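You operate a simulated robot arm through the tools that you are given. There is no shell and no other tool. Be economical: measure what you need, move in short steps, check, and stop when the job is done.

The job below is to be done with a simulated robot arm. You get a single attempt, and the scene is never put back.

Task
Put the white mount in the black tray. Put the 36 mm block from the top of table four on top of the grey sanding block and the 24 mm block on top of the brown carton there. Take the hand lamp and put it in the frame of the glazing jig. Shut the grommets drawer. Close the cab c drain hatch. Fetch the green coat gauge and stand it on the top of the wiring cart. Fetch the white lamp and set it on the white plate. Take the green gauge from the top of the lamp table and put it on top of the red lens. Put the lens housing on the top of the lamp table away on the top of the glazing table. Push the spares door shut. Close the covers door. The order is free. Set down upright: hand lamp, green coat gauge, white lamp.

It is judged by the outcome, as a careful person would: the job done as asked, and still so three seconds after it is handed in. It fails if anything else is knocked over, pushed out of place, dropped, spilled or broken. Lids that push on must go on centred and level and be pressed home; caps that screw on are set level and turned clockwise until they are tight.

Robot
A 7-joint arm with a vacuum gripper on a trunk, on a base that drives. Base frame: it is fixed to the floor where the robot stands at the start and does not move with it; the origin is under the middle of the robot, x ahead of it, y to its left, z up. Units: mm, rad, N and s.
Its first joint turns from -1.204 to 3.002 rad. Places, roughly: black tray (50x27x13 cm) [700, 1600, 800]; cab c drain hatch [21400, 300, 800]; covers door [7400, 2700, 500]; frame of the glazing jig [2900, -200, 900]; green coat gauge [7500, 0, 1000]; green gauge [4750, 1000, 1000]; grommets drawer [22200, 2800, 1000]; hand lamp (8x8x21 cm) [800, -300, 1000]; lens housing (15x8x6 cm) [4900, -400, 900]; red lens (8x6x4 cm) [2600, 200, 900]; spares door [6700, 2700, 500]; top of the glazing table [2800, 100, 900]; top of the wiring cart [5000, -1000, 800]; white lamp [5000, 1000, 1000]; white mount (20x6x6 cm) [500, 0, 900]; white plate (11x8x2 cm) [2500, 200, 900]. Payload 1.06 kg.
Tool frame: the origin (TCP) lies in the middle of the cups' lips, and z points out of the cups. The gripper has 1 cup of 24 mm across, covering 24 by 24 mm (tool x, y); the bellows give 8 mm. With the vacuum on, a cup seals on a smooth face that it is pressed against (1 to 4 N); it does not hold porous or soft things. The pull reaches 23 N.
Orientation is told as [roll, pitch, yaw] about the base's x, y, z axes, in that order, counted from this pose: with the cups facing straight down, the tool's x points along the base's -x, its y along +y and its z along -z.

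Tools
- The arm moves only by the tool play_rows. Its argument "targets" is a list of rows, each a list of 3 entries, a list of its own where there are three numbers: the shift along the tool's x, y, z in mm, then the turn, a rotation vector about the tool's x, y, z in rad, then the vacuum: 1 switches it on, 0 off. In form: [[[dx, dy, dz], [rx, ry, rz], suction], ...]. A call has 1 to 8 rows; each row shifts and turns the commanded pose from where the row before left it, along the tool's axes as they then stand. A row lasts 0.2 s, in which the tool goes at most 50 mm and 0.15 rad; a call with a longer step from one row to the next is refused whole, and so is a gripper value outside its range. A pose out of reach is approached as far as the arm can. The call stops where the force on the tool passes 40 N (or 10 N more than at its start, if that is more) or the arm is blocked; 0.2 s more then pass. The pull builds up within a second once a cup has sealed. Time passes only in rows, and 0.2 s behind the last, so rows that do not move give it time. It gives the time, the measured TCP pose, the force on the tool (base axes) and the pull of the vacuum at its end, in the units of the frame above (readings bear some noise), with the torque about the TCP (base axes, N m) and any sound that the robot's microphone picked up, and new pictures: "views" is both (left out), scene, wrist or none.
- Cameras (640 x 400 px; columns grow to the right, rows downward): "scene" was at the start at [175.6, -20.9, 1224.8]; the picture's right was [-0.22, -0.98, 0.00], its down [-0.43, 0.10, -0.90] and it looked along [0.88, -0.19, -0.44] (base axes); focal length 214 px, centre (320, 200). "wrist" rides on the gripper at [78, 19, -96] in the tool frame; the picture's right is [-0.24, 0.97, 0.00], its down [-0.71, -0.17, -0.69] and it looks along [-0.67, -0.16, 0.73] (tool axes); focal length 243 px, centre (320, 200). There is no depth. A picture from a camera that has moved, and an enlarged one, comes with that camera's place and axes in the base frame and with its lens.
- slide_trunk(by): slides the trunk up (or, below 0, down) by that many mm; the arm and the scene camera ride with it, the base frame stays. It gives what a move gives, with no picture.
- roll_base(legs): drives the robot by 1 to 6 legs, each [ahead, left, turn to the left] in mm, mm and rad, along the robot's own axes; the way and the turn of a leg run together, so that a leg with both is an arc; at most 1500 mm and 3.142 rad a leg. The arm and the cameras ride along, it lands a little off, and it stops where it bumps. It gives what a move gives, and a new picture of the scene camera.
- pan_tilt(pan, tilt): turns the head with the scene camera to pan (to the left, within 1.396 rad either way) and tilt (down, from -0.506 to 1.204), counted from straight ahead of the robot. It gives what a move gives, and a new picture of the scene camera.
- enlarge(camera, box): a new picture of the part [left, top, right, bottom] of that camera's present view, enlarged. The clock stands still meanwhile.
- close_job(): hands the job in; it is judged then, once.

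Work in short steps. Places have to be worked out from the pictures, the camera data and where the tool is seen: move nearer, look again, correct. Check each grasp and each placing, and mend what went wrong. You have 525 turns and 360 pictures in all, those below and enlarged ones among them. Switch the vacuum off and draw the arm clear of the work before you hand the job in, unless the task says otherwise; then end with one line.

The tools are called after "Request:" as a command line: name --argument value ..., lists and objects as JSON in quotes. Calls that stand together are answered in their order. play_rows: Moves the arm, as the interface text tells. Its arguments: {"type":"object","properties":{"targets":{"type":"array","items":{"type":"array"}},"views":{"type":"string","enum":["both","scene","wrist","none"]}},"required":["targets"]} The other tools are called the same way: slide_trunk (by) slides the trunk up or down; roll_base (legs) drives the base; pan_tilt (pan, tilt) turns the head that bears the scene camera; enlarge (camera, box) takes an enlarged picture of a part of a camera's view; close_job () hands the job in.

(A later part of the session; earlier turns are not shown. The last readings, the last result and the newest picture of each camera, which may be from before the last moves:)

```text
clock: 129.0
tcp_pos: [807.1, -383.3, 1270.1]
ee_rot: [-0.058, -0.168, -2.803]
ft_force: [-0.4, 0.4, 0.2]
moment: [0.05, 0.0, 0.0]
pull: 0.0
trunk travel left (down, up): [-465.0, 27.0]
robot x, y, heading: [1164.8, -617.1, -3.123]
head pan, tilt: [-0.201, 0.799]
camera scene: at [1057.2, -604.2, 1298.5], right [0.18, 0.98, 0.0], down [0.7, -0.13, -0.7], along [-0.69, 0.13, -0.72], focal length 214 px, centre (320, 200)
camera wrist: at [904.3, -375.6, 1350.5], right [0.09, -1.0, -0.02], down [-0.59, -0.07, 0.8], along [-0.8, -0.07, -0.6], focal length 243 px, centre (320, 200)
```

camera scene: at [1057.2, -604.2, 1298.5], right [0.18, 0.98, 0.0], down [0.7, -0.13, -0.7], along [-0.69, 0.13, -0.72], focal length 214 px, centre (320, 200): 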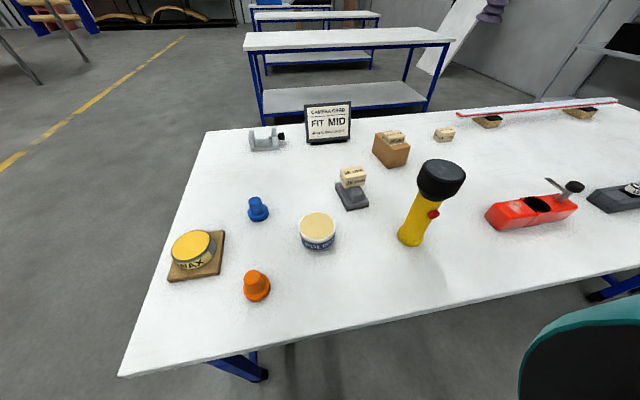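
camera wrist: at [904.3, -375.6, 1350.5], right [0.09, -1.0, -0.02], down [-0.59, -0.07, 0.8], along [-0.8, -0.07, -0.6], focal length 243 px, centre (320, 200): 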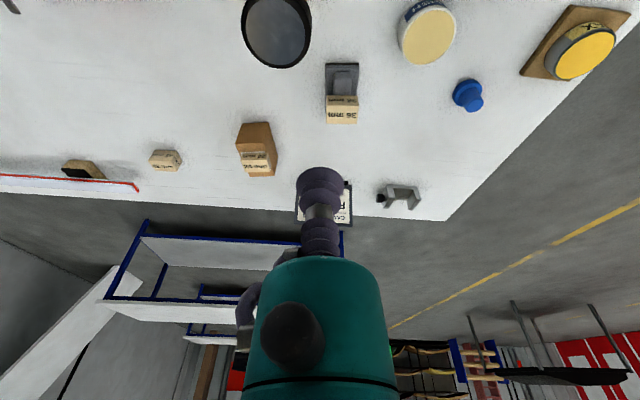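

The trunk slide left the tool tilted (pitch −0.17); I restore it to vertical and lower toward the lamp.

Request:
play_rows --targets '[[[0, 0, 0], [-0.03, 0.084, 0], 0], [[0, 0, 0], [-0.03, 0.084, 0], 0], [[0, 0, 0], [0, 0, 0], 0]]' --views "both"

```text
clock: 129.8
tcp_pos: [808.1, -381.2, 1269.7]
ee_rot: [0.001, -0.003, -2.809]
ft_force: [0.3, -0.7, -0.9]
moment: [-0.02, 0.01, 0.02]
pull: 0.0
trunk travel left (down, up): [-465.0, 27.0]
robot x, y, heading: [1163.7, -616.9, -3.124]
head pan, tilt: [-0.201, 0.799]
camera scene: at [1057.8, -603.8, 1298.6], right [0.18, 0.98, 0.0], down [0.7, -0.13, -0.7], along [-0.69, 0.13, -0.72], focal length 214 px, centre (320, 200)
camera wrist: at [889.4, -373.0, 1365.9], right [0.1, -1.0, 0.0], down [-0.72, -0.07, 0.69], along [-0.68, -0.07, -0.73], focal length 243 px, centre (320, 200)
```

scene: 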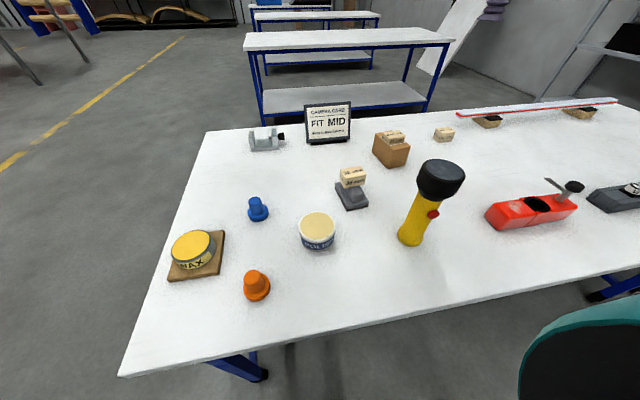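
wrist: 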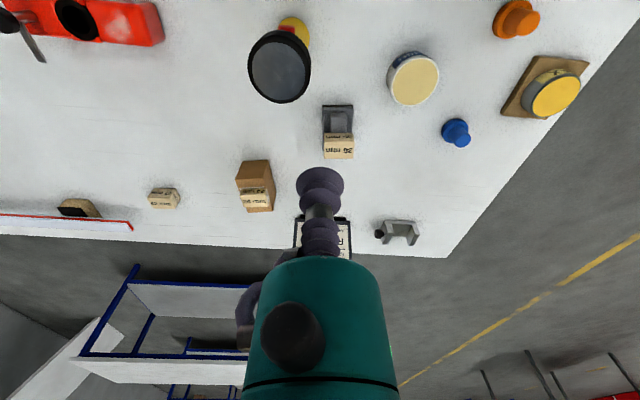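

Lamp lens is near [802,-334,1050]. I move over it and down to z≈1110 to look.

Request:
play_rows --targets '[[[9.6, -46, 0], [0, 0, 0], 0], [[0, 0, 50], [0, 0, 0], 0], [[0, 0, 50], [0, 0, 0], 0], [[0, 0, 45], [0, 0, 0], 0], [[0, 0, 0], [0, 0, 0], 0]]' --views "both"

```text
clock: 131.0
tcp_pos: [801.8, -335.3, 1121.5]
ee_rot: [0.0, -0.004, -2.808]
ft_force: [-0.7, 0.8, 1.0]
moment: [0.01, 0.02, -0.01]
pull: 0.1
trunk travel left (down, up): [-465.0, 27.0]
robot x, y, heading: [1167.4, -616.6, -3.13]
head pan, tilt: [-0.201, 0.799]
camera scene: at [1057.8, -603.8, 1298.6], right [0.18, 0.98, 0.0], down [0.7, -0.13, -0.7], along [-0.69, 0.13, -0.72], focal length 214 px, centre (320, 200)
camera wrist: at [884.0, -327.7, 1217.4], right [0.1, -1.0, 0.0], down [-0.72, -0.07, 0.69], along [-0.68, -0.07, -0.73], focal length 243 px, centre (320, 200)
```

scene: 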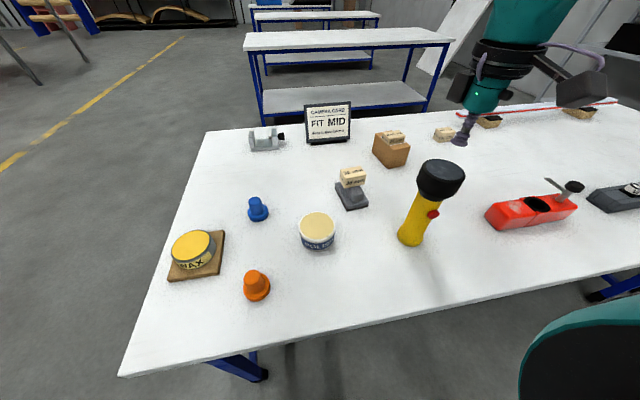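
wrist: 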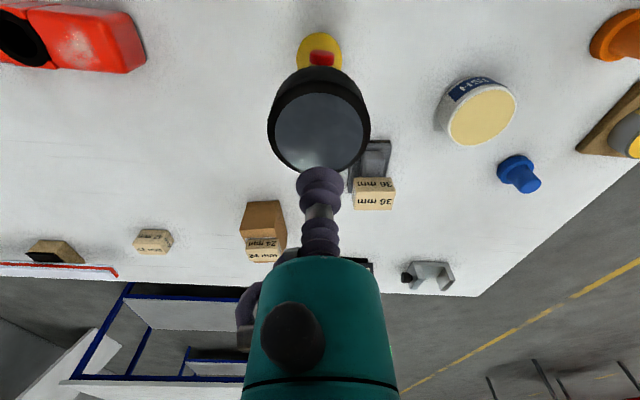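

Centred over the glass. I descend with vacuum on, carefully.

Request:
play_rows --targets '[[[0, 0, 35], [0, 0, 0], 1], [[0, 0, 10], [0, 0, 0], 1], [[0, 0, 3], [0, 0, 0], 1], [[0, 0, 3], [0, 0, 0], 1], [[0, 0, 3], [0, 0, 0], 1], [[0, 0, 0], [0, 0, 0], 1], [[0, 0, 0], [0, 0, 0], 1]]' --views "wrist"

```text
clock: 132.6
tcp_pos: [803.4, -335.1, 1068.4]
ee_rot: [-0.001, -0.001, -2.807]
ft_force: [0.9, -0.8, 0.0]
moment: [0.01, -0.01, 0.0]
pull: 23.0
trunk travel left (down, up): [-465.0, 27.0]
robot x, y, heading: [1164.0, -616.9, -3.129]
head pan, tilt: [-0.201, 0.799]
camera wrist: at [884.5, -327.1, 1164.2], right [0.1, -1.0, 0.0], down [-0.72, -0.07, 0.69], along [-0.68, -0.07, -0.73], focal length 243 px, centre (320, 200)
```

wrist: 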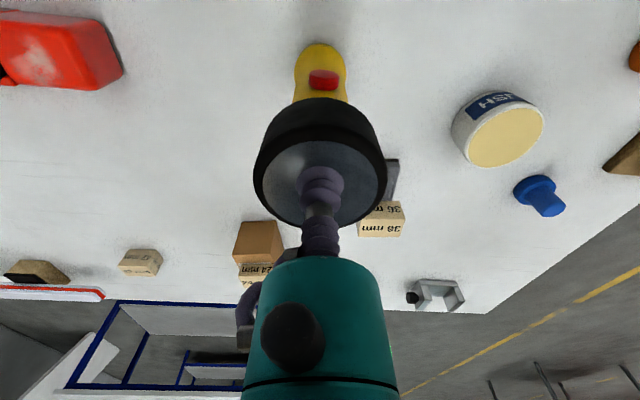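

Sealed on the glass. I lift gently and check the load.

Request:
play_rows --targets '[[[0, 0, -10], [0, 0, 0], 1], [[0, 0, -40], [0, 0, 0], 1], [[0, 0, -40], [0, 0, 0], 1], [[0, 0, 0], [0, 0, 0], 1]]' --views "scene"

```text
clock: 133.6
tcp_pos: [802.2, -334.2, 1158.2]
ee_rot: [0.001, -0.002, -2.808]
ft_force: [0.3, 0.1, -3.1]
moment: [0.0, 0.0, 0.0]
pull: 23.2
trunk travel left (down, up): [-465.0, 27.0]
robot x, y, heading: [1163.3, -616.9, -3.123]
head pan, tilt: [-0.201, 0.799]
camera scene: at [1057.5, -603.7, 1298.6], right [0.18, 0.98, 0.0], down [0.7, -0.13, -0.7], along [-0.69, 0.13, -0.72], focal length 214 px, centre (320, 200)
```

scene: 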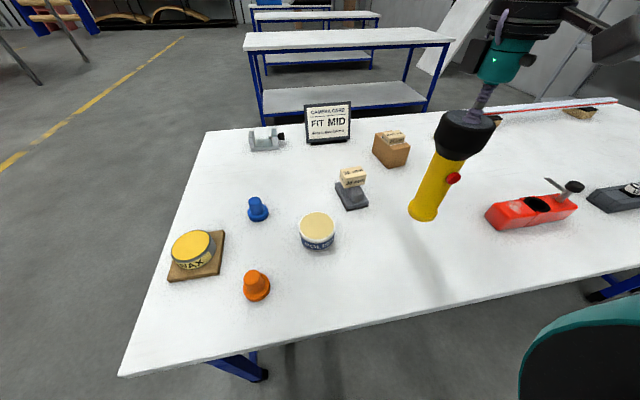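

The lamp hangs straight (3.1 N). I back away from the table and turn to face the glazing table.

Request:
roll_base --legs '[[-430, 0, 0], [0, 0, 3.13]]'

Request:
pan_tilt --pan 0.2 --tilt 0.4

```text
clock: 143.7
tcp_pos: [1967.0, -874.2, 1158.1]
ee_rot: [0.0, -0.002, 0.38]
ft_force: [0.2, 0.3, -3.4]
moment: [-0.01, 0.0, 0.04]
pull: 22.9
trunk travel left (down, up): [-465.0, 27.0]
robot x, y, heading: [1592.4, -606.3, 0.064]
head pan, tilt: [-0.201, 0.799]
camera scene: at [1705.0, -619.5, 1298.6], right [-0.14, -0.99, 0.0], down [-0.71, 0.1, -0.7], along [0.69, -0.1, -0.72], focal length 214 px, centre (320, 200)
```

scene: 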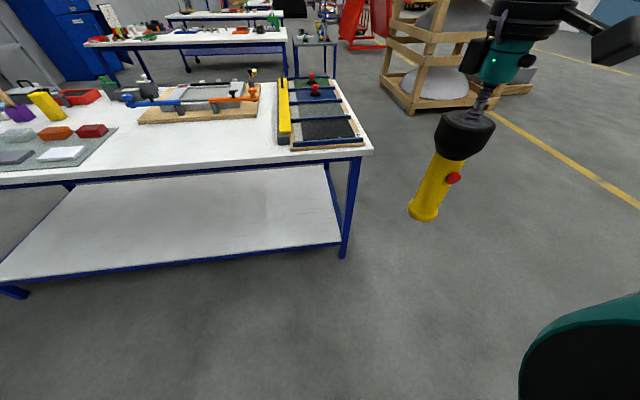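

```text
clock: 144.5
tcp_pos: [1967.9, -874.3, 1157.7]
ee_rot: [0.0, -0.001, 0.38]
ft_force: [0.2, -0.1, -2.5]
moment: [-0.02, 0.01, -0.03]
pull: 23.0
trunk travel left (down, up): [-465.0, 27.0]
robot x, y, heading: [1588.4, -608.6, 0.067]
head pan, tilt: [0.201, 0.4]
camera scene: at [1714.5, -584.3, 1333.6], right [0.26, -0.97, 0.0], down [-0.38, -0.1, -0.92], along [0.89, 0.24, -0.39], focal length 214 px, centre (320, 200)
```

scene: 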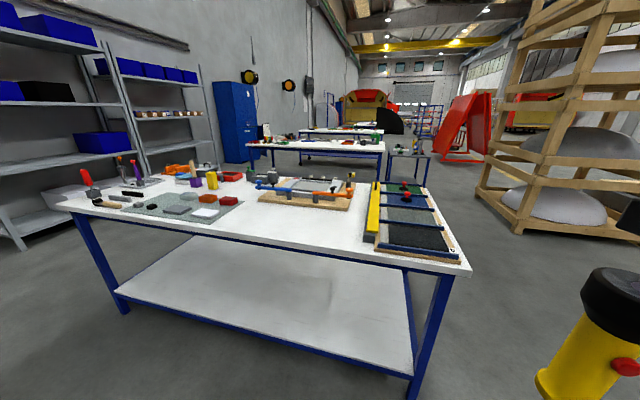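

I enlarge the jig on the glazing table.

Request:
enlarge --camera "scene" --box '[60, 140, 300, 260]'

Request:
enlarge --camera "scene" --box '[240, 160, 480, 280]'

```text
2.67 times, centred on (180, 200) of scene
camera zoom: at [1714.5, -584.3, 1333.6], right [0.26, -0.97, 0.0], down [-0.38, -0.1, -0.92], along [0.89, 0.24, -0.39], focal length 572 px, centre (693, 200)
```

zoom: 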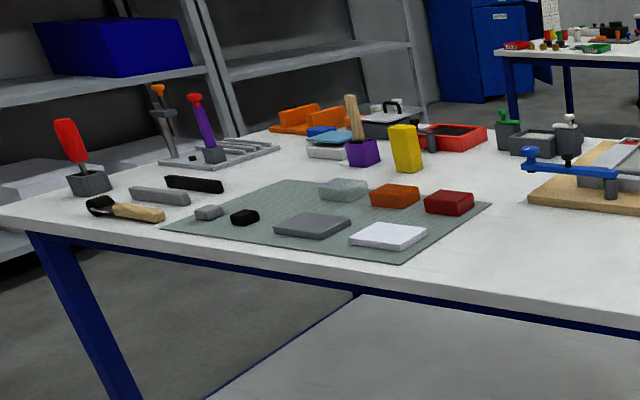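

```text
2.67 times, centred on (360, 220) of scene
camera zoom: at [1714.5, -584.3, 1333.6], right [0.26, -0.97, 0.0], down [-0.38, -0.1, -0.92], along [0.89, 0.24, -0.39], focal length 572 px, centre (213, 147)
```

zoom: 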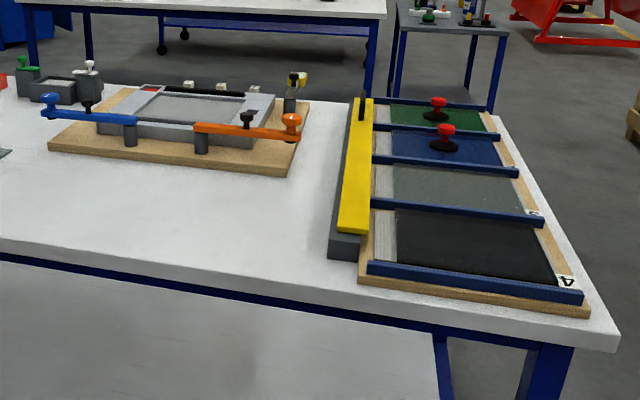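

The jig (board with a grey frame and two swing arms) is at ≈[2950,-190], nearer the table's far side. I drive round the right end to the far side.

Request:
roll_base --legs '[[0, -880, -0.065], [1000, 0, 0], [950, 0, 0]]'

```text
clock: 158.4
tcp_pos: [3922.5, -1743.8, 1157.7]
ee_rot: [0.0, -0.001, 0.331]
ft_force: [0.2, -0.2, -1.4]
moment: [0.0, 0.01, 0.02]
pull: 22.5
trunk travel left (down, up): [-465.0, 27.0]
robot x, y, heading: [3561.2, -1460.4, 0.013]
head pan, tilt: [0.201, 0.4]
camera scene: at [3684.6, -1441.1, 1333.7], right [0.21, -0.98, 0.0], down [-0.38, -0.08, -0.92], along [0.9, 0.2, -0.39], focal length 214 px, centre (320, 200)
```

scene: 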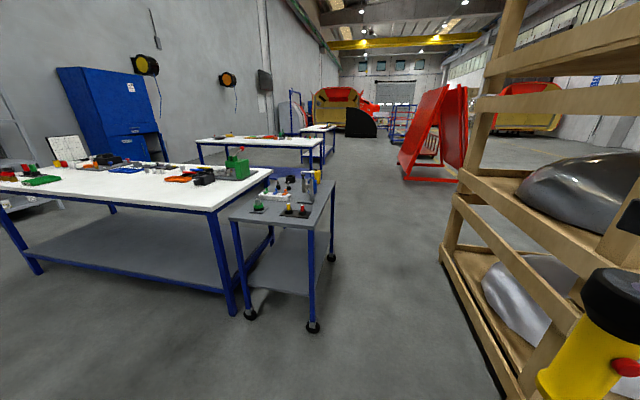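

Space is adequate; I turn round to face −x and strafe along the far side of the glazing table.

Request:
roll_base --legs '[[0, 0, 3.125], [0, -1120, 0]]'

Request:
pan_tilt --pan -0.1 --tilt 0.7

```text
clock: 171.7
tcp_pos: [3122.5, -48.0, 1157.5]
ee_rot: [0.0, -0.004, -2.761]
ft_force: [-0.4, 0.6, -2.2]
moment: [-0.05, -0.03, 0.0]
pull: 22.9
trunk travel left (down, up): [-465.0, 27.0]
robot x, y, heading: [3493.9, -311.9, -3.083]
head pan, tilt: [0.201, 0.4]
camera scene: at [3380.1, -339.7, 1333.7], right [-0.26, 0.97, 0.0], down [0.38, 0.1, -0.92], along [-0.89, -0.24, -0.39], focal length 214 px, centre (320, 200)
```

scene: 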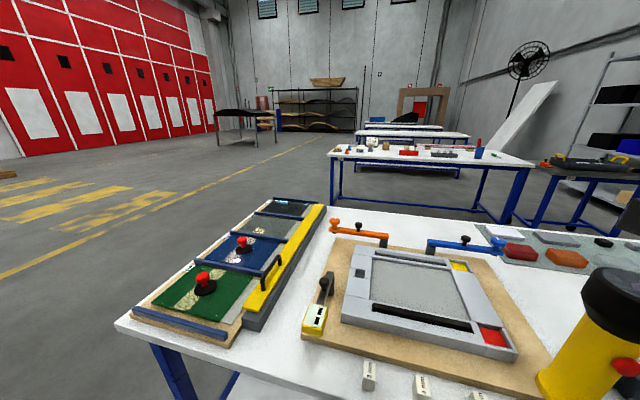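

```text
clock: 172.5
tcp_pos: [3120.4, -48.0, 1156.8]
ee_rot: [-0.002, -0.002, -2.761]
ft_force: [0.2, -0.2, -2.7]
moment: [-0.03, 0.0, -0.01]
pull: 22.8
trunk travel left (down, up): [-465.0, 27.0]
robot x, y, heading: [3499.5, -313.3, -3.08]
head pan, tilt: [-0.099, 0.7]
camera scene: at [3384.7, -312.7, 1306.9], right [0.04, 1.0, 0.0], down [0.64, -0.02, -0.77], along [-0.76, 0.03, -0.64], focal length 214 px, centre (320, 200)
```

scene: 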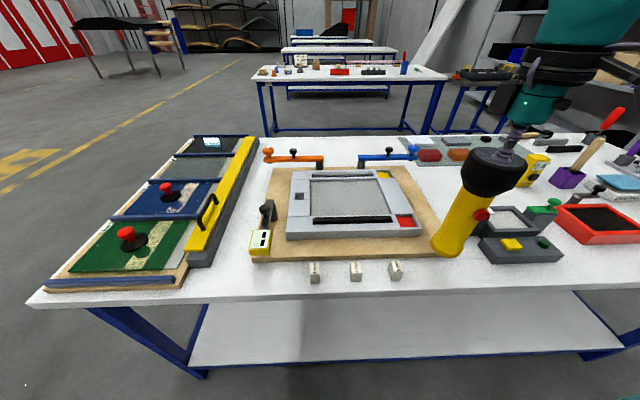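

The frame interior is centred near [2876,-206]. I raise 25 mm, straighten, shift left and drive ahead to within 170 mm of the table edge.

Request:
slide_trunk --by 25

Request:
roll_base --legs '[[0, 75, -0.058], [130, 0, 0]]'

Request:
play_rows --targets '[[[0, 0, 0], [0, 0, 0], 1]]' --views "wrist"

Request:
enlarge --camera "scene" --box '[200, 120, 460, 290]'

```text
clock: 173.2
tcp_pos: [3121.8, -47.5, 1181.9]
ee_rot: [-0.001, -0.001, -2.76]
ft_force: [-0.2, 0.5, -3.2]
moment: [0.01, 0.02, 0.0]
pull: 22.5
trunk travel left (down, up): [-490.0, 2.0]
robot x, y, heading: [3498.9, -312.7, -3.078]
head pan, tilt: [-0.099, 0.7]
```

```text
clock: 175.1
tcp_pos: [3009.4, -102.2, 1183.3]
ee_rot: [-0.001, -0.001, -2.821]
ft_force: [-0.2, -0.4, -3.2]
moment: [-0.01, -0.03, 0.01]
pull: 23.3
trunk travel left (down, up): [-490.0, 2.0]
robot x, y, heading: [3373.3, -391.5, -3.134]
head pan, tilt: [-0.099, 0.7]
camera scene: at [3283.7, -381.9, 1331.6], right [0.09, 1.0, 0.0], down [0.64, -0.06, -0.76], along [-0.76, 0.07, -0.64], focal length 214 px, centre (320, 200)
```

scene: 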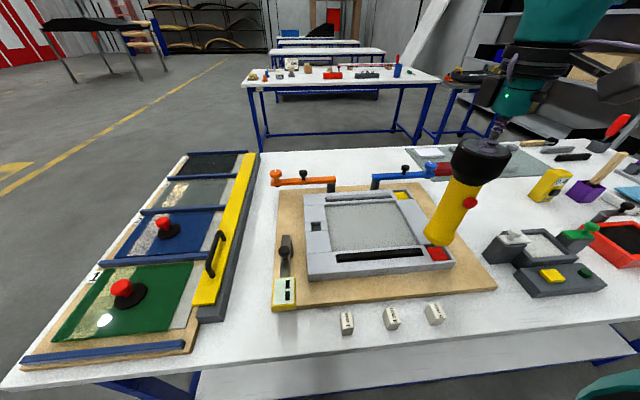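

```text
clock: 175.5
tcp_pos: [3009.6, -101.2, 1181.6]
ee_rot: [0.0, -0.002, -2.821]
ft_force: [-0.2, 0.0, -3.1]
moment: [-0.02, -0.01, 0.0]
pull: 22.8
trunk travel left (down, up): [-490.0, 2.0]
robot x, y, heading: [3371.1, -388.0, -3.134]
head pan, tilt: [-0.099, 0.7]
camera wrist: at [3091.4, -95.5, 1278.7], right [0.08, -1.0, 0.0], down [-0.72, -0.06, 0.69], along [-0.68, -0.06, -0.73], focal length 243 px, centre (320, 200)
```

wrist: 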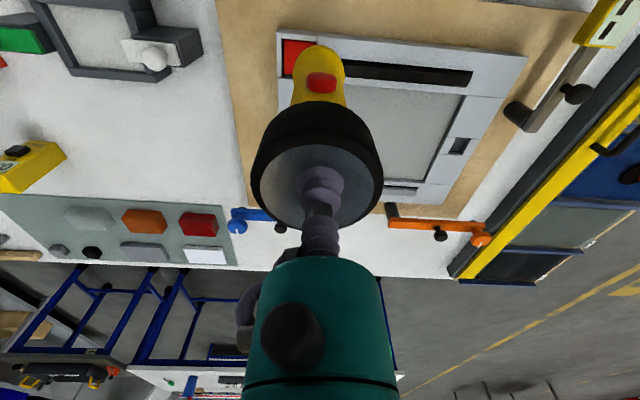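

```text
2.35 times, centred on (330, 205) of scene
camera zoom: at [3284.6, -381.9, 1331.7], right [0.09, 1.0, 0.0], down [0.64, -0.06, -0.76], along [-0.76, 0.07, -0.64], focal length 505 px, centre (296, 188)
```

zoom: 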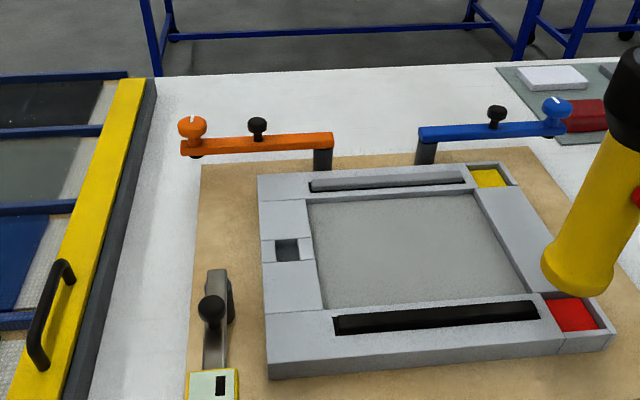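

Pocket spans x 2784–2953, y −320…−85, centre [2869,-203]. I move the lamp there in stages, with the trunk lowered slightly for reach.

Request:
play_rows --targets '[[[-40, 13, 0], [0, 0, 0], 1], [[-40, 13, 0], [0, 0, 0], 1], [[-30, 9, 0], [0, 0, 0], 1], [[0, 0, 0], [0, 0, 0], 1]]' --views "none"

Request:
slide_trunk --by -50

Request:
play_rows --targets '[[[-28, 9, 0], [0, 0, 0], 1], [[-27, 9, 0], [0, 0, 0], 1], [[0, 0, 0], [0, 0, 0], 1]]' --views "both"

```text
clock: 176.5
tcp_pos: [2919.4, -169.8, 1183.7]
ee_rot: [0.0, 0.0, -2.818]
ft_force: [0.8, 0.3, -3.1]
moment: [-0.01, -0.01, 0.03]
pull: 22.8
trunk travel left (down, up): [-490.0, 2.0]
robot x, y, heading: [3369.8, -387.3, -3.14]
head pan, tilt: [-0.099, 0.7]
```

```text
clock: 177.4
tcp_pos: [2916.6, -170.5, 1132.8]
ee_rot: [0.0, -0.004, -2.82]
ft_force: [0.1, 0.6, -3.7]
moment: [0.0, 0.01, 0.0]
pull: 23.0
trunk travel left (down, up): [-440.0, 52.0]
robot x, y, heading: [3367.8, -388.2, -3.138]
head pan, tilt: [-0.099, 0.7]
```

```text
clock: 178.2
tcp_pos: [2871.6, -204.6, 1132.3]
ee_rot: [0.001, 0.0, -2.82]
ft_force: [0.6, -0.9, -3.0]
moment: [0.03, 0.01, 0.02]
pull: 22.5
trunk travel left (down, up): [-440.0, 52.0]
robot x, y, heading: [3367.3, -388.5, -3.141]
head pan, tilt: [-0.099, 0.7]
camera scene: at [3236.0, -382.0, 1278.0], right [0.09, 1.0, 0.0], down [0.64, -0.06, -0.76], along [-0.76, 0.07, -0.64], focal length 214 px, centre (320, 200)
camera wrist: at [2952.2, -197.4, 1227.4], right [0.08, -1.0, 0.0], down [-0.72, -0.06, 0.69], along [-0.68, -0.06, -0.73], focal length 243 px, centre (320, 200)
```

scene: 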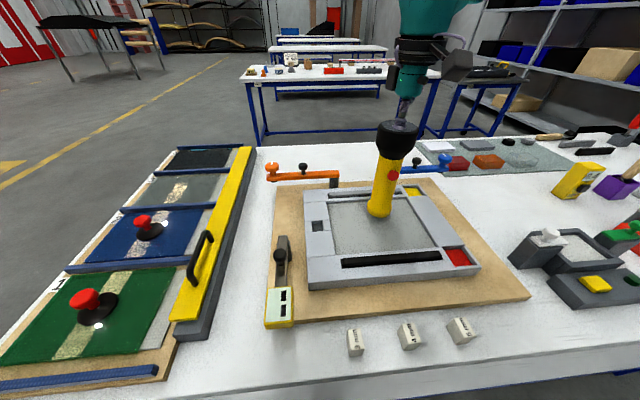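
wrist: 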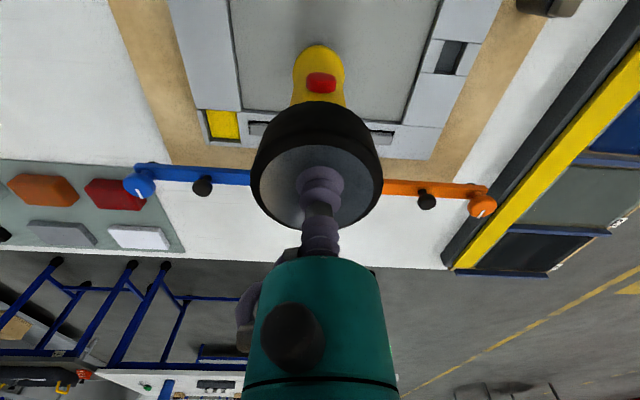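

Lamp is centred above the pocket. I lower it, gently at the end.

Request:
play_rows --targets '[[[0, 0, 25], [0, 0, 0], 1], [[0, 0, 8], [0, 0, 0], 1], [[0, 0, 4], [0, 0, 0], 1], [[0, 0, 3], [0, 0, 0], 1], [[0, 0, 0], [0, 0, 0], 1]]' --views "scene"

```text
clock: 179.4
tcp_pos: [2870.5, -205.9, 1099.6]
ee_rot: [0.003, -0.016, -2.823]
ft_force: [2.3, 1.6, 20.7]
moment: [0.02, 0.02, 0.01]
pull: 22.9
trunk travel left (down, up): [-440.0, 52.0]
robot x, y, heading: [3372.4, -385.2, -3.139]
head pan, tilt: [-0.099, 0.7]
stopped in row 5: the force on the tool passed its limit (the readings are from after the stop); the commanded pose is now the measured one
camera scene: at [3237.3, -382.1, 1277.9], right [0.09, 1.0, 0.0], down [0.64, -0.06, -0.77], along [-0.76, 0.07, -0.64], focal length 214 px, centre (320, 200)
```

scene: 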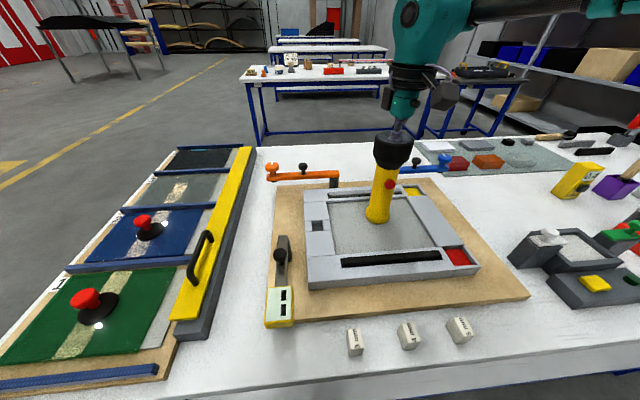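

Touching with 20 N. I ease up 2.5 mm, level the tool, then release and rise.

Request:
play_rows --targets '[[[0, 0, -2.5], [0.003, 0.016, 0], 1], [[0, 0, 0], [0, 0, 0], 1]]' --views "none"

```text
clock: 180.0
tcp_pos: [2871.0, -205.9, 1099.5]
ee_rot: [-0.003, 0.007, -2.82]
ft_force: [0.6, 1.5, 10.6]
moment: [-0.03, 0.14, -0.01]
pull: 23.0
trunk travel left (down, up): [-440.0, 52.0]
robot x, y, heading: [3370.7, -389.4, -3.136]
head pan, tilt: [-0.099, 0.7]
```

Request:
play_rows --targets '[[[0, 0, -1.5], [0, -0.007, 0], 1], [[0, 0, 0], [0, 0, 0], 1], [[0, 0, 0], [0, 0, 0], 0], [[0, 0, 0], [0, 0, 0], 0], [[0, 0, 0], [0, 0, 0], 0]]' --views "none"

Request:
play_rows --targets '[[[0, 0, -5], [0, 0, 0], 0], [[0, 0, -30], [0, 0, 0], 0], [[0, 0, -20], [0, 0, 0], 0]]' --views "both"

```text
clock: 181.2
tcp_pos: [2870.2, -205.3, 1102.4]
ee_rot: [-0.002, 0.0, -2.821]
ft_force: [1.1, 0.4, 5.5]
moment: [-0.02, 0.02, 0.03]
pull: 0.1
trunk travel left (down, up): [-440.0, 52.0]
robot x, y, heading: [3370.9, -388.2, -3.133]
head pan, tilt: [-0.099, 0.7]
```

```text
clock: 182.0
tcp_pos: [2871.3, -204.6, 1155.3]
ee_rot: [-0.002, -0.001, -2.821]
ft_force: [0.2, -1.1, 0.4]
moment: [0.02, 0.0, 0.03]
pull: 0.2
trunk travel left (down, up): [-440.0, 52.0]
robot x, y, heading: [3368.2, -387.0, -3.137]
head pan, tilt: [-0.099, 0.7]
camera scene: at [3236.0, -382.3, 1277.9], right [0.09, 1.0, 0.0], down [0.64, -0.06, -0.77], along [-0.76, 0.07, -0.64], focal length 214 px, centre (320, 200)
camera wrist: at [2951.6, -198.8, 1251.2], right [0.08, -1.0, 0.0], down [-0.73, -0.06, 0.69], along [-0.68, -0.06, -0.73], focal length 243 px, centre (320, 200)
```

scene: 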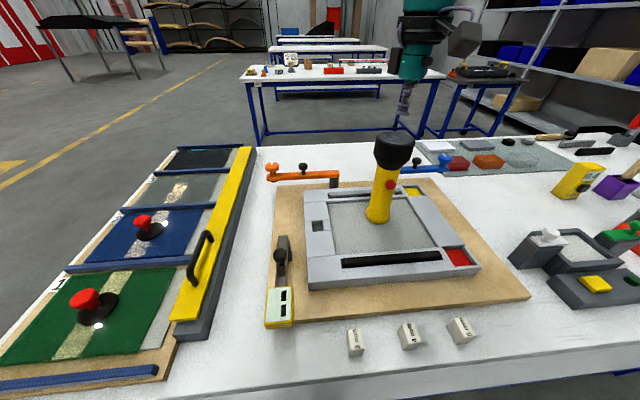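
wrist: 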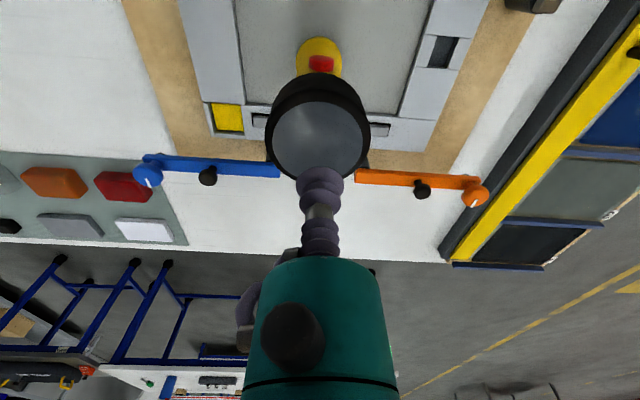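

The lamp stands in the frame. Next the lens housing: back off, turn to the lamp table and look.

Request:
slide_trunk --by 50

Request:
roll_base --legs '[[-420, 0, 0], [0, 0, 3.13]]'

Request:
pan_tilt --pan 0.0 --tilt 0.5

```text
clock: 182.9
tcp_pos: [2897.1, -206.0, 1263.1]
ee_rot: [-0.04, -0.12, -2.817]
ft_force: [-0.6, -0.5, -0.2]
moment: [-0.03, -0.02, -0.01]
pull: 0.0
trunk travel left (down, up): [-490.0, 2.0]
robot x, y, heading: [3369.2, -391.9, -3.138]
head pan, tilt: [-0.099, 0.7]
```

```text
clock: 192.7
tcp_pos: [4249.5, -589.7, 1265.0]
ee_rot: [-0.04, -0.121, 0.275]
ft_force: [0.3, 0.0, -0.1]
moment: [0.01, -0.01, -0.01]
pull: 0.0
trunk travel left (down, up): [-490.0, 2.0]
robot x, y, heading: [3783.0, -382.6, -0.044]
head pan, tilt: [-0.099, 0.7]
camera scene: at [3875.5, -397.6, 1331.7], right [-0.14, -0.99, 0.0], down [-0.64, 0.09, -0.76], along [0.76, -0.11, -0.64], focal length 214 px, centre (320, 200)
```

scene: 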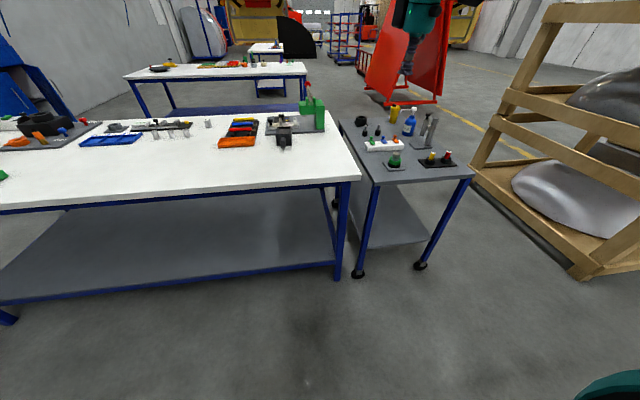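

```text
clock: 193.4
tcp_pos: [4248.9, -590.1, 1265.0]
ee_rot: [-0.041, -0.122, 0.275]
ft_force: [1.1, 0.0, -0.3]
moment: [0.0, 0.01, -0.01]
pull: 0.2
trunk travel left (down, up): [-490.0, 2.0]
robot x, y, heading: [3786.6, -385.6, -0.041]
head pan, tilt: [0.0, 0.499]
camera scene: at [3882.3, -389.5, 1349.4], right [-0.04, -1.0, 0.0], down [-0.48, 0.02, -0.88], along [0.88, -0.04, -0.48], focal length 214 px, centre (320, 200)
```

scene: 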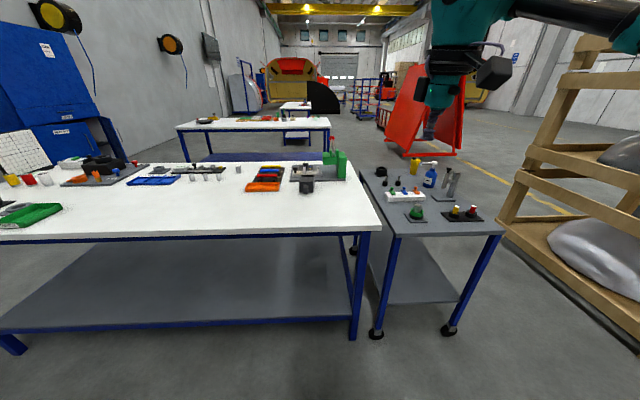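

I enlarge the lamp table and cart.

Request:
enlarge --camera "scene" --box '[200, 120, 520, 260]'

Request:
pan_tilt --pan 0.7 --tilt 0.4

```text
2.00 times, centred on (360, 190) of scene
camera zoom: at [3882.3, -389.5, 1349.4], right [-0.04, -1.0, 0.0], down [-0.48, 0.02, -0.88], along [0.88, -0.04, -0.48], focal length 429 px, centre (240, 220)
```

zoom: 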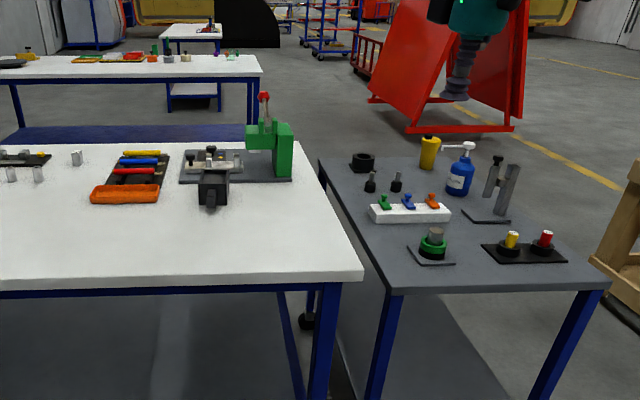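

```text
clock: 194.5
tcp_pos: [4249.4, -589.8, 1264.4]
ee_rot: [-0.04, -0.121, 0.277]
ft_force: [0.8, 0.0, -1.0]
moment: [0.03, -0.01, -0.01]
pull: 0.0
trunk travel left (down, up): [-490.0, 2.0]
robot x, y, heading: [3784.5, -383.7, -0.037]
head pan, tilt: [0.7, 0.4]
camera scene: at [3864.8, -329.0, 1358.5], right [0.61, -0.79, 0.0], down [-0.31, -0.24, -0.92], along [0.73, 0.56, -0.39], focal length 214 px, centre (320, 200)
```

scene: 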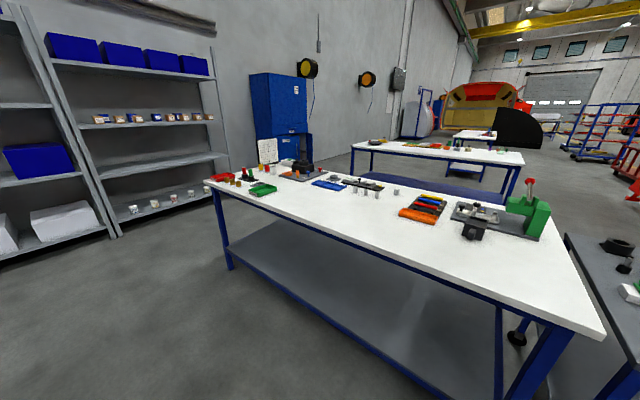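

I drive close to the lamp table so the housing lies to my right-front, and level the tool.

Request:
roll_base --legs '[[0, 150, 0.04], [500, 0, 0]]'

Request:
play_rows --targets '[[[0, 0, 0], [-0.04, 0.121, 0], 0], [[40, 0, 0], [0, 0, 0], 0], [[40, 0, 0], [0, 0, 0], 0]]' --views "wrist"

Request:
pan_tilt --pan -0.2 --tilt 0.7

```text
clock: 198.4
tcp_pos: [4764.3, -430.6, 1265.1]
ee_rot: [-0.039, -0.122, 0.304]
ft_force: [-0.2, -0.1, -0.7]
moment: [0.0, -0.02, -0.02]
pull: 0.0
trunk travel left (down, up): [-490.0, 2.0]
robot x, y, heading: [4295.8, -235.2, -0.016]
head pan, tilt: [0.7, 0.4]
camera scene: at [4373.1, -179.9, 1358.5], right [0.63, -0.77, 0.0], down [-0.3, -0.25, -0.92], along [0.71, 0.58, -0.39], focal length 214 px, centre (320, 200)
```

scene: 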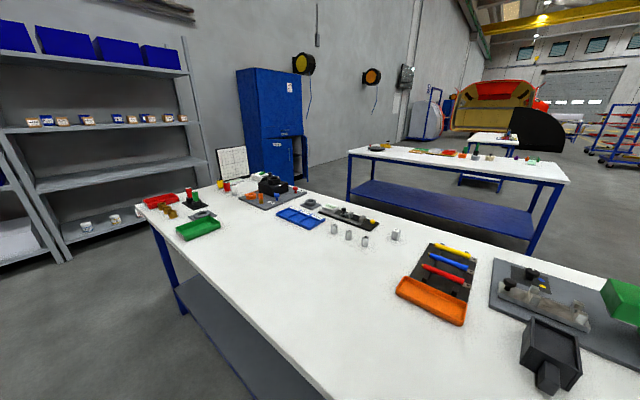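

```text
clock: 199.2
tcp_pos: [4675.4, -466.7, 1258.9]
ee_rot: [0.0, 0.0, 0.301]
ft_force: [0.0, -0.3, -0.3]
moment: [0.02, 0.01, 0.04]
pull: 0.0
out of reach, approached as far as the arm can: row 1
trunk travel left (down, up): [-490.0, 2.0]
robot x, y, heading: [4297.3, -237.3, -0.012]
head pan, tilt: [0.7, 0.4]
camera wrist: at [4595.9, -470.8, 1354.6], right [-0.06, 1.0, 0.0], down [0.73, 0.05, 0.69], along [0.68, 0.04, -0.73], focal length 243 px, centre (320, 200)
```

wrist: 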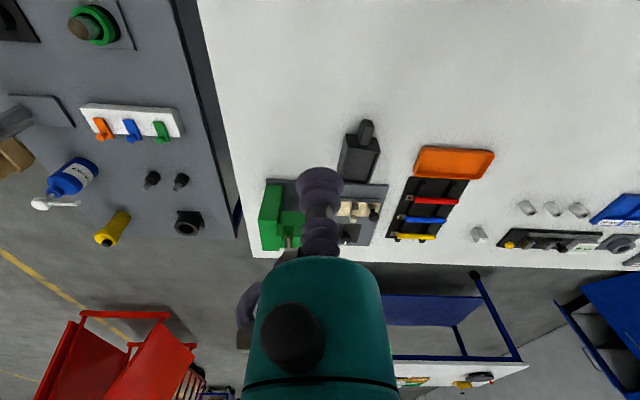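

```text
clock: 200.4
tcp_pos: [4676.3, -465.1, 1258.8]
ee_rot: [0.0, -0.002, 0.304]
ft_force: [0.5, 1.0, -0.3]
moment: [0.04, -0.01, -0.03]
pull: 0.1
trunk travel left (down, up): [-490.0, 2.0]
robot x, y, heading: [4296.7, -235.0, -0.012]
head pan, tilt: [-0.201, 0.7]
camera scene: at [4384.0, -256.6, 1331.7], right [-0.21, -0.98, 0.0], down [-0.63, 0.14, -0.77], along [0.75, -0.16, -0.64], focal length 214 px, centre (320, 200)
```

scene: 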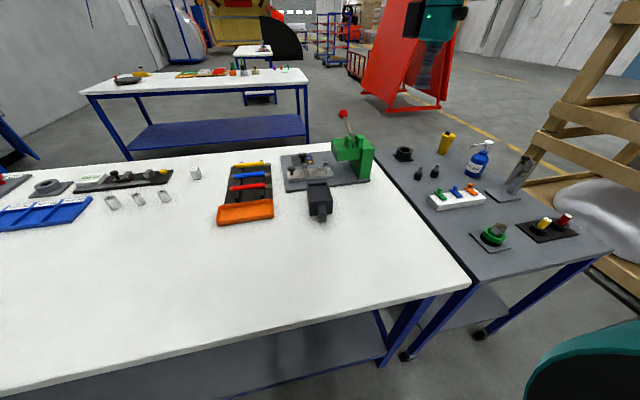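

The lens housing (black box with barrel) is at ≈[4885,-367]. I move 75 ahead and 45 left, lower the trunk and go above it.

Request:
roll_base --legs '[[72, 45, 0.012]]'

Request:
slide_trunk --by -160

Request:
play_rows --targets '[[[-48, 5, 0], [0, 0, 0], 0], [[-48, 5, 0], [0, 0, 0], 0], [[-20, 0, 40], [0, 0, 0], 0], [[0, 0, 0], [0, 0, 0], 0]]' --views "both"

```text
clock: 201.5
tcp_pos: [4750.0, -416.6, 1258.5]
ee_rot: [-0.001, 0.001, 0.313]
ft_force: [0.5, -0.3, 0.9]
moment: [-0.05, 0.01, -0.03]
pull: 0.1
trunk travel left (down, up): [-490.0, 2.0]
robot x, y, heading: [4363.1, -194.9, 0.001]
head pan, tilt: [-0.201, 0.7]
camera scene: at [4455.8, -211.1, 1331.6], right [-0.2, -0.98, 0.0], down [-0.63, 0.13, -0.76], along [0.75, -0.15, -0.64], focal length 214 px, centre (320, 200)
```

scene: 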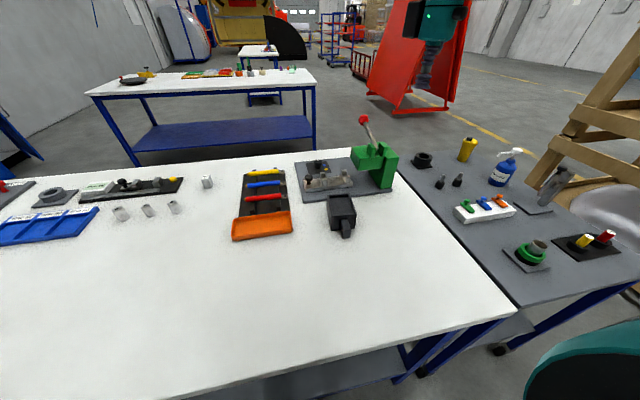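

```text
clock: 203.4
tcp_pos: [4750.2, -415.8, 1098.2]
ee_rot: [-0.001, -0.003, 0.313]
ft_force: [-0.1, 0.6, 1.4]
moment: [0.03, 0.02, 0.0]
pull: 0.0
trunk travel left (down, up): [-330.0, 162.0]
robot x, y, heading: [4366.6, -193.3, -0.002]
head pan, tilt: [-0.201, 0.7]
```

```text
clock: 204.4
tcp_pos: [4852.6, -370.0, 1058.1]
ee_rot: [0.001, -0.002, 0.315]
ft_force: [-0.1, 0.4, 0.0]
moment: [-0.01, 0.01, 0.0]
pull: 0.1
trunk travel left (down, up): [-330.0, 162.0]
robot x, y, heading: [4363.9, -194.1, 0.003]
head pan, tilt: [-0.201, 0.7]
camera scene: at [4546.8, -211.7, 1156.8], right [-0.2, -0.98, 0.0], down [-0.63, 0.13, -0.77], along [0.75, -0.15, -0.64], focal length 214 px, centre (320, 200)
camera wrist: at [4773.8, -377.5, 1153.8], right [-0.08, 1.0, 0.0], down [0.73, 0.06, 0.69], along [0.68, 0.05, -0.73], focal length 243 px, centre (320, 200)
```

scene: 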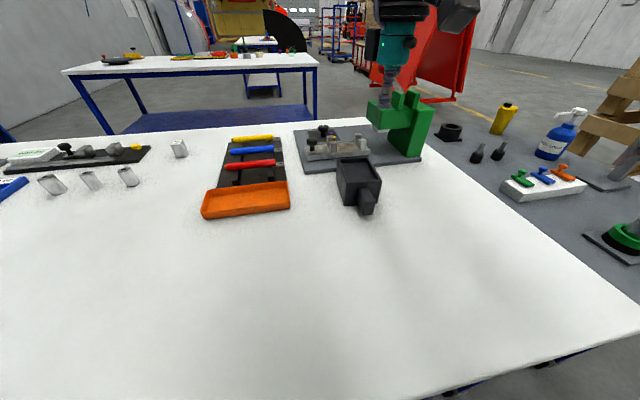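
wrist: 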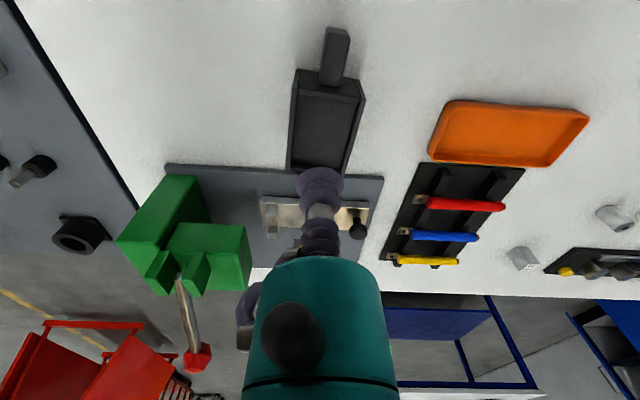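

I enlarge to identify the objects clearly.

Request:
enlarge --camera "wrist" --box '[220, 0, 420, 260]'

Request:
enlarge --camera "scene" --box '[280, 70, 460, 230]'

```text
1.54 times, centred on (320, 130) of wrist
camera zoom: at [4773.8, -377.5, 1153.8], right [-0.08, 1.0, 0.0], down [0.73, 0.06, 0.69], along [0.68, 0.05, -0.73], focal length 373 px, centre (320, 308)
```

zoom: 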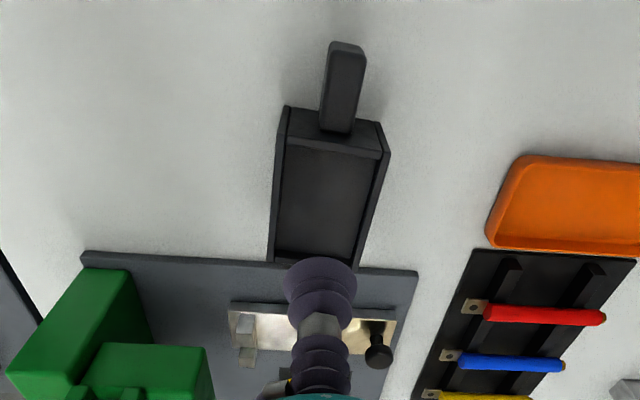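

```text
2.50 times, centred on (370, 150) of scene
camera zoom: at [4546.8, -211.7, 1156.8], right [-0.2, -0.98, 0.0], down [-0.63, 0.13, -0.77], along [0.75, -0.15, -0.64], focal length 536 px, centre (195, 325)
```

zoom: 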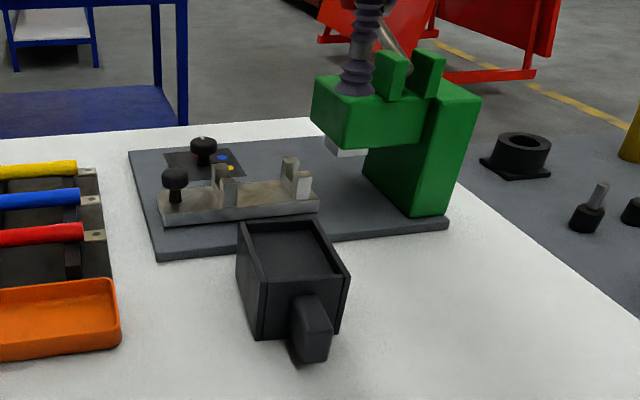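

The black box with a tail (15×8×6 cm) is the housing: box spans x 4860–4949, y≈−364±35, top z≈922, with a recessed top. I go above it and look into the recess.

Request:
play_rows --targets '[[[-44, -8, 0], [0, 0, 0], 0], [[0, 0, 40], [0, 0, 0], 0], [[0, 0, 40], [0, 0, 0], 0], [[0, 0, 0], [0, 0, 0], 0]]' --views "both"

Request:
enlarge --camera "wrist" --box '[200, 0, 440, 260]'

```text
clock: 205.4
tcp_pos: [4891.0, -370.9, 974.7]
ee_rot: [0.0, -0.001, 0.314]
ft_force: [0.5, -0.1, 0.0]
moment: [-0.02, 0.01, -0.01]
pull: 0.1
out of reach, approached as far as the arm can: row 1
trunk travel left (down, up): [-330.0, 162.0]
robot x, y, heading: [4365.4, -192.8, 0.0]
head pan, tilt: [-0.201, 0.7]
camera scene: at [4547.0, -211.8, 1156.8], right [-0.2, -0.98, 0.0], down [-0.63, 0.13, -0.76], along [0.75, -0.15, -0.64], focal length 214 px, centre (320, 200)
camera wrist: at [4812.4, -377.5, 1071.0], right [-0.08, 1.0, 0.0], down [0.73, 0.06, 0.69], along [0.68, 0.05, -0.73], focal length 243 px, centre (320, 200)
```

scene: 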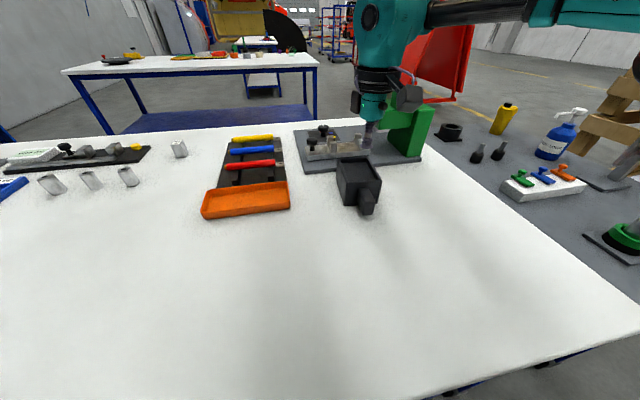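
wrist: 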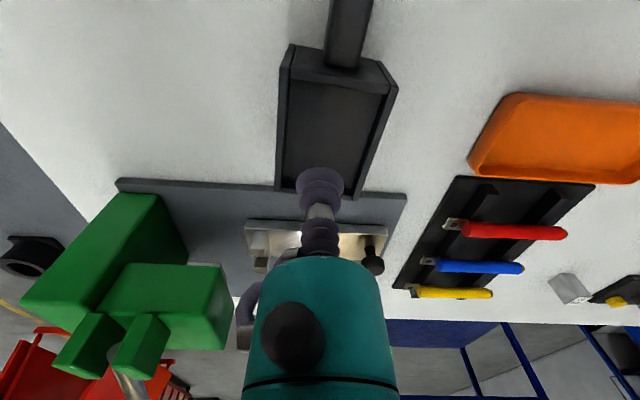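

```text
1.54 times, centred on (320, 130) of wrist
camera zoom: at [4812.4, -377.5, 1071.0], right [-0.08, 1.0, 0.0], down [0.73, 0.06, 0.69], along [0.68, 0.05, -0.73], focal length 373 px, centre (320, 308)
```

zoom: 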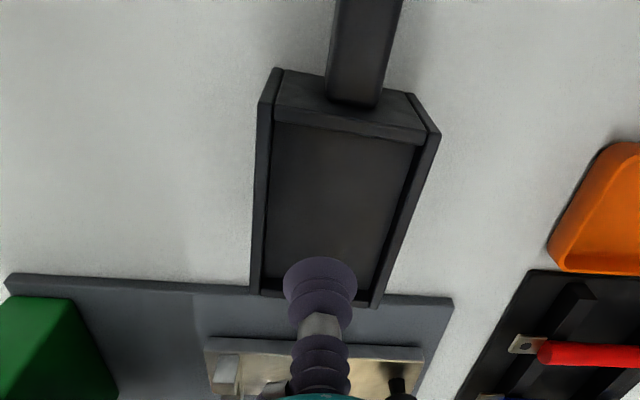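

The recess is shallow; inner floor centre ≈[4895,-365]. I descend with vacuum in steps.

Request:
play_rows --targets '[[[-3.8, 5, 0], [0, 0, 0], 1], [[0, 0, 40], [0, 0, 0], 1], [[0, 0, 6], [0, 0, 0], 1], [[0, 0, 4], [0, 0, 0], 1], [[0, 0, 4], [0, 0, 0], 1], [[0, 0, 0], [0, 0, 0], 1]]' --views "wrist"

```text
clock: 206.8
tcp_pos: [4896.3, -363.4, 921.5]
ee_rot: [0.001, 0.001, 0.313]
ft_force: [-0.5, 0.5, 0.4]
moment: [0.03, 0.04, -0.02]
pull: 0.1
trunk travel left (down, up): [-330.0, 162.0]
robot x, y, heading: [4365.4, -195.2, -0.003]
head pan, tilt: [-0.201, 0.7]
camera wrist: at [4816.6, -369.9, 1018.1], right [-0.08, 1.0, 0.0], down [0.73, 0.06, 0.69], along [0.68, 0.05, -0.73], focal length 243 px, centre (320, 200)
```

wrist: 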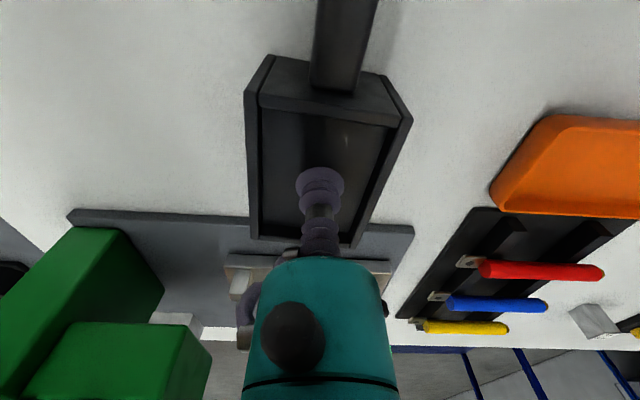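

Request:
play_rows --targets '[[[0, 0, 4], [0, 0, 0], 1], [[0, 0, 3], [0, 0, 0], 1], [[0, 0, 3], [0, 0, 0], 1], [[0, 0, 0], [0, 0, 0], 1], [[0, 0, 0], [0, 0, 0], 1]]' --views "none"

```text
clock: 208.0
tcp_pos: [4896.9, -363.2, 911.8]
ee_rot: [-0.001, 0.0, 0.315]
ft_force: [-0.6, -0.4, 0.7]
moment: [0.0, 0.01, 0.0]
pull: 22.7
trunk travel left (down, up): [-330.0, 162.0]
robot x, y, heading: [4365.9, -197.6, -0.006]
head pan, tilt: [-0.201, 0.7]
```

Sealed. I lift a bit and check.

Request:
play_rows --targets '[[[0, 0, -10], [0, 0, 0], 1], [[0, 0, -20], [0, 0, 0], 1], [[0, 0, -30], [0, 0, 0], 1], [[0, 0, 0], [0, 0, 0], 1]]' --views "wrist"

```text
clock: 209.0
tcp_pos: [4895.5, -364.9, 970.2]
ee_rot: [0.0, 0.001, 0.314]
ft_force: [0.2, 0.7, -3.1]
moment: [-0.03, 0.0, -0.01]
pull: 23.3
trunk travel left (down, up): [-330.0, 162.0]
robot x, y, heading: [4363.8, -191.7, -0.002]
head pan, tilt: [-0.201, 0.7]
camera wrist: at [4816.7, -371.2, 1066.1], right [-0.08, 1.0, 0.0], down [0.73, 0.06, 0.69], along [0.68, 0.05, -0.73], focal length 243 px, centre (320, 200)
```

wrist: 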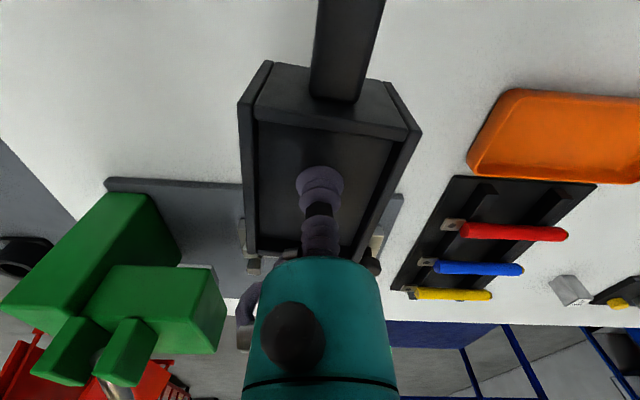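

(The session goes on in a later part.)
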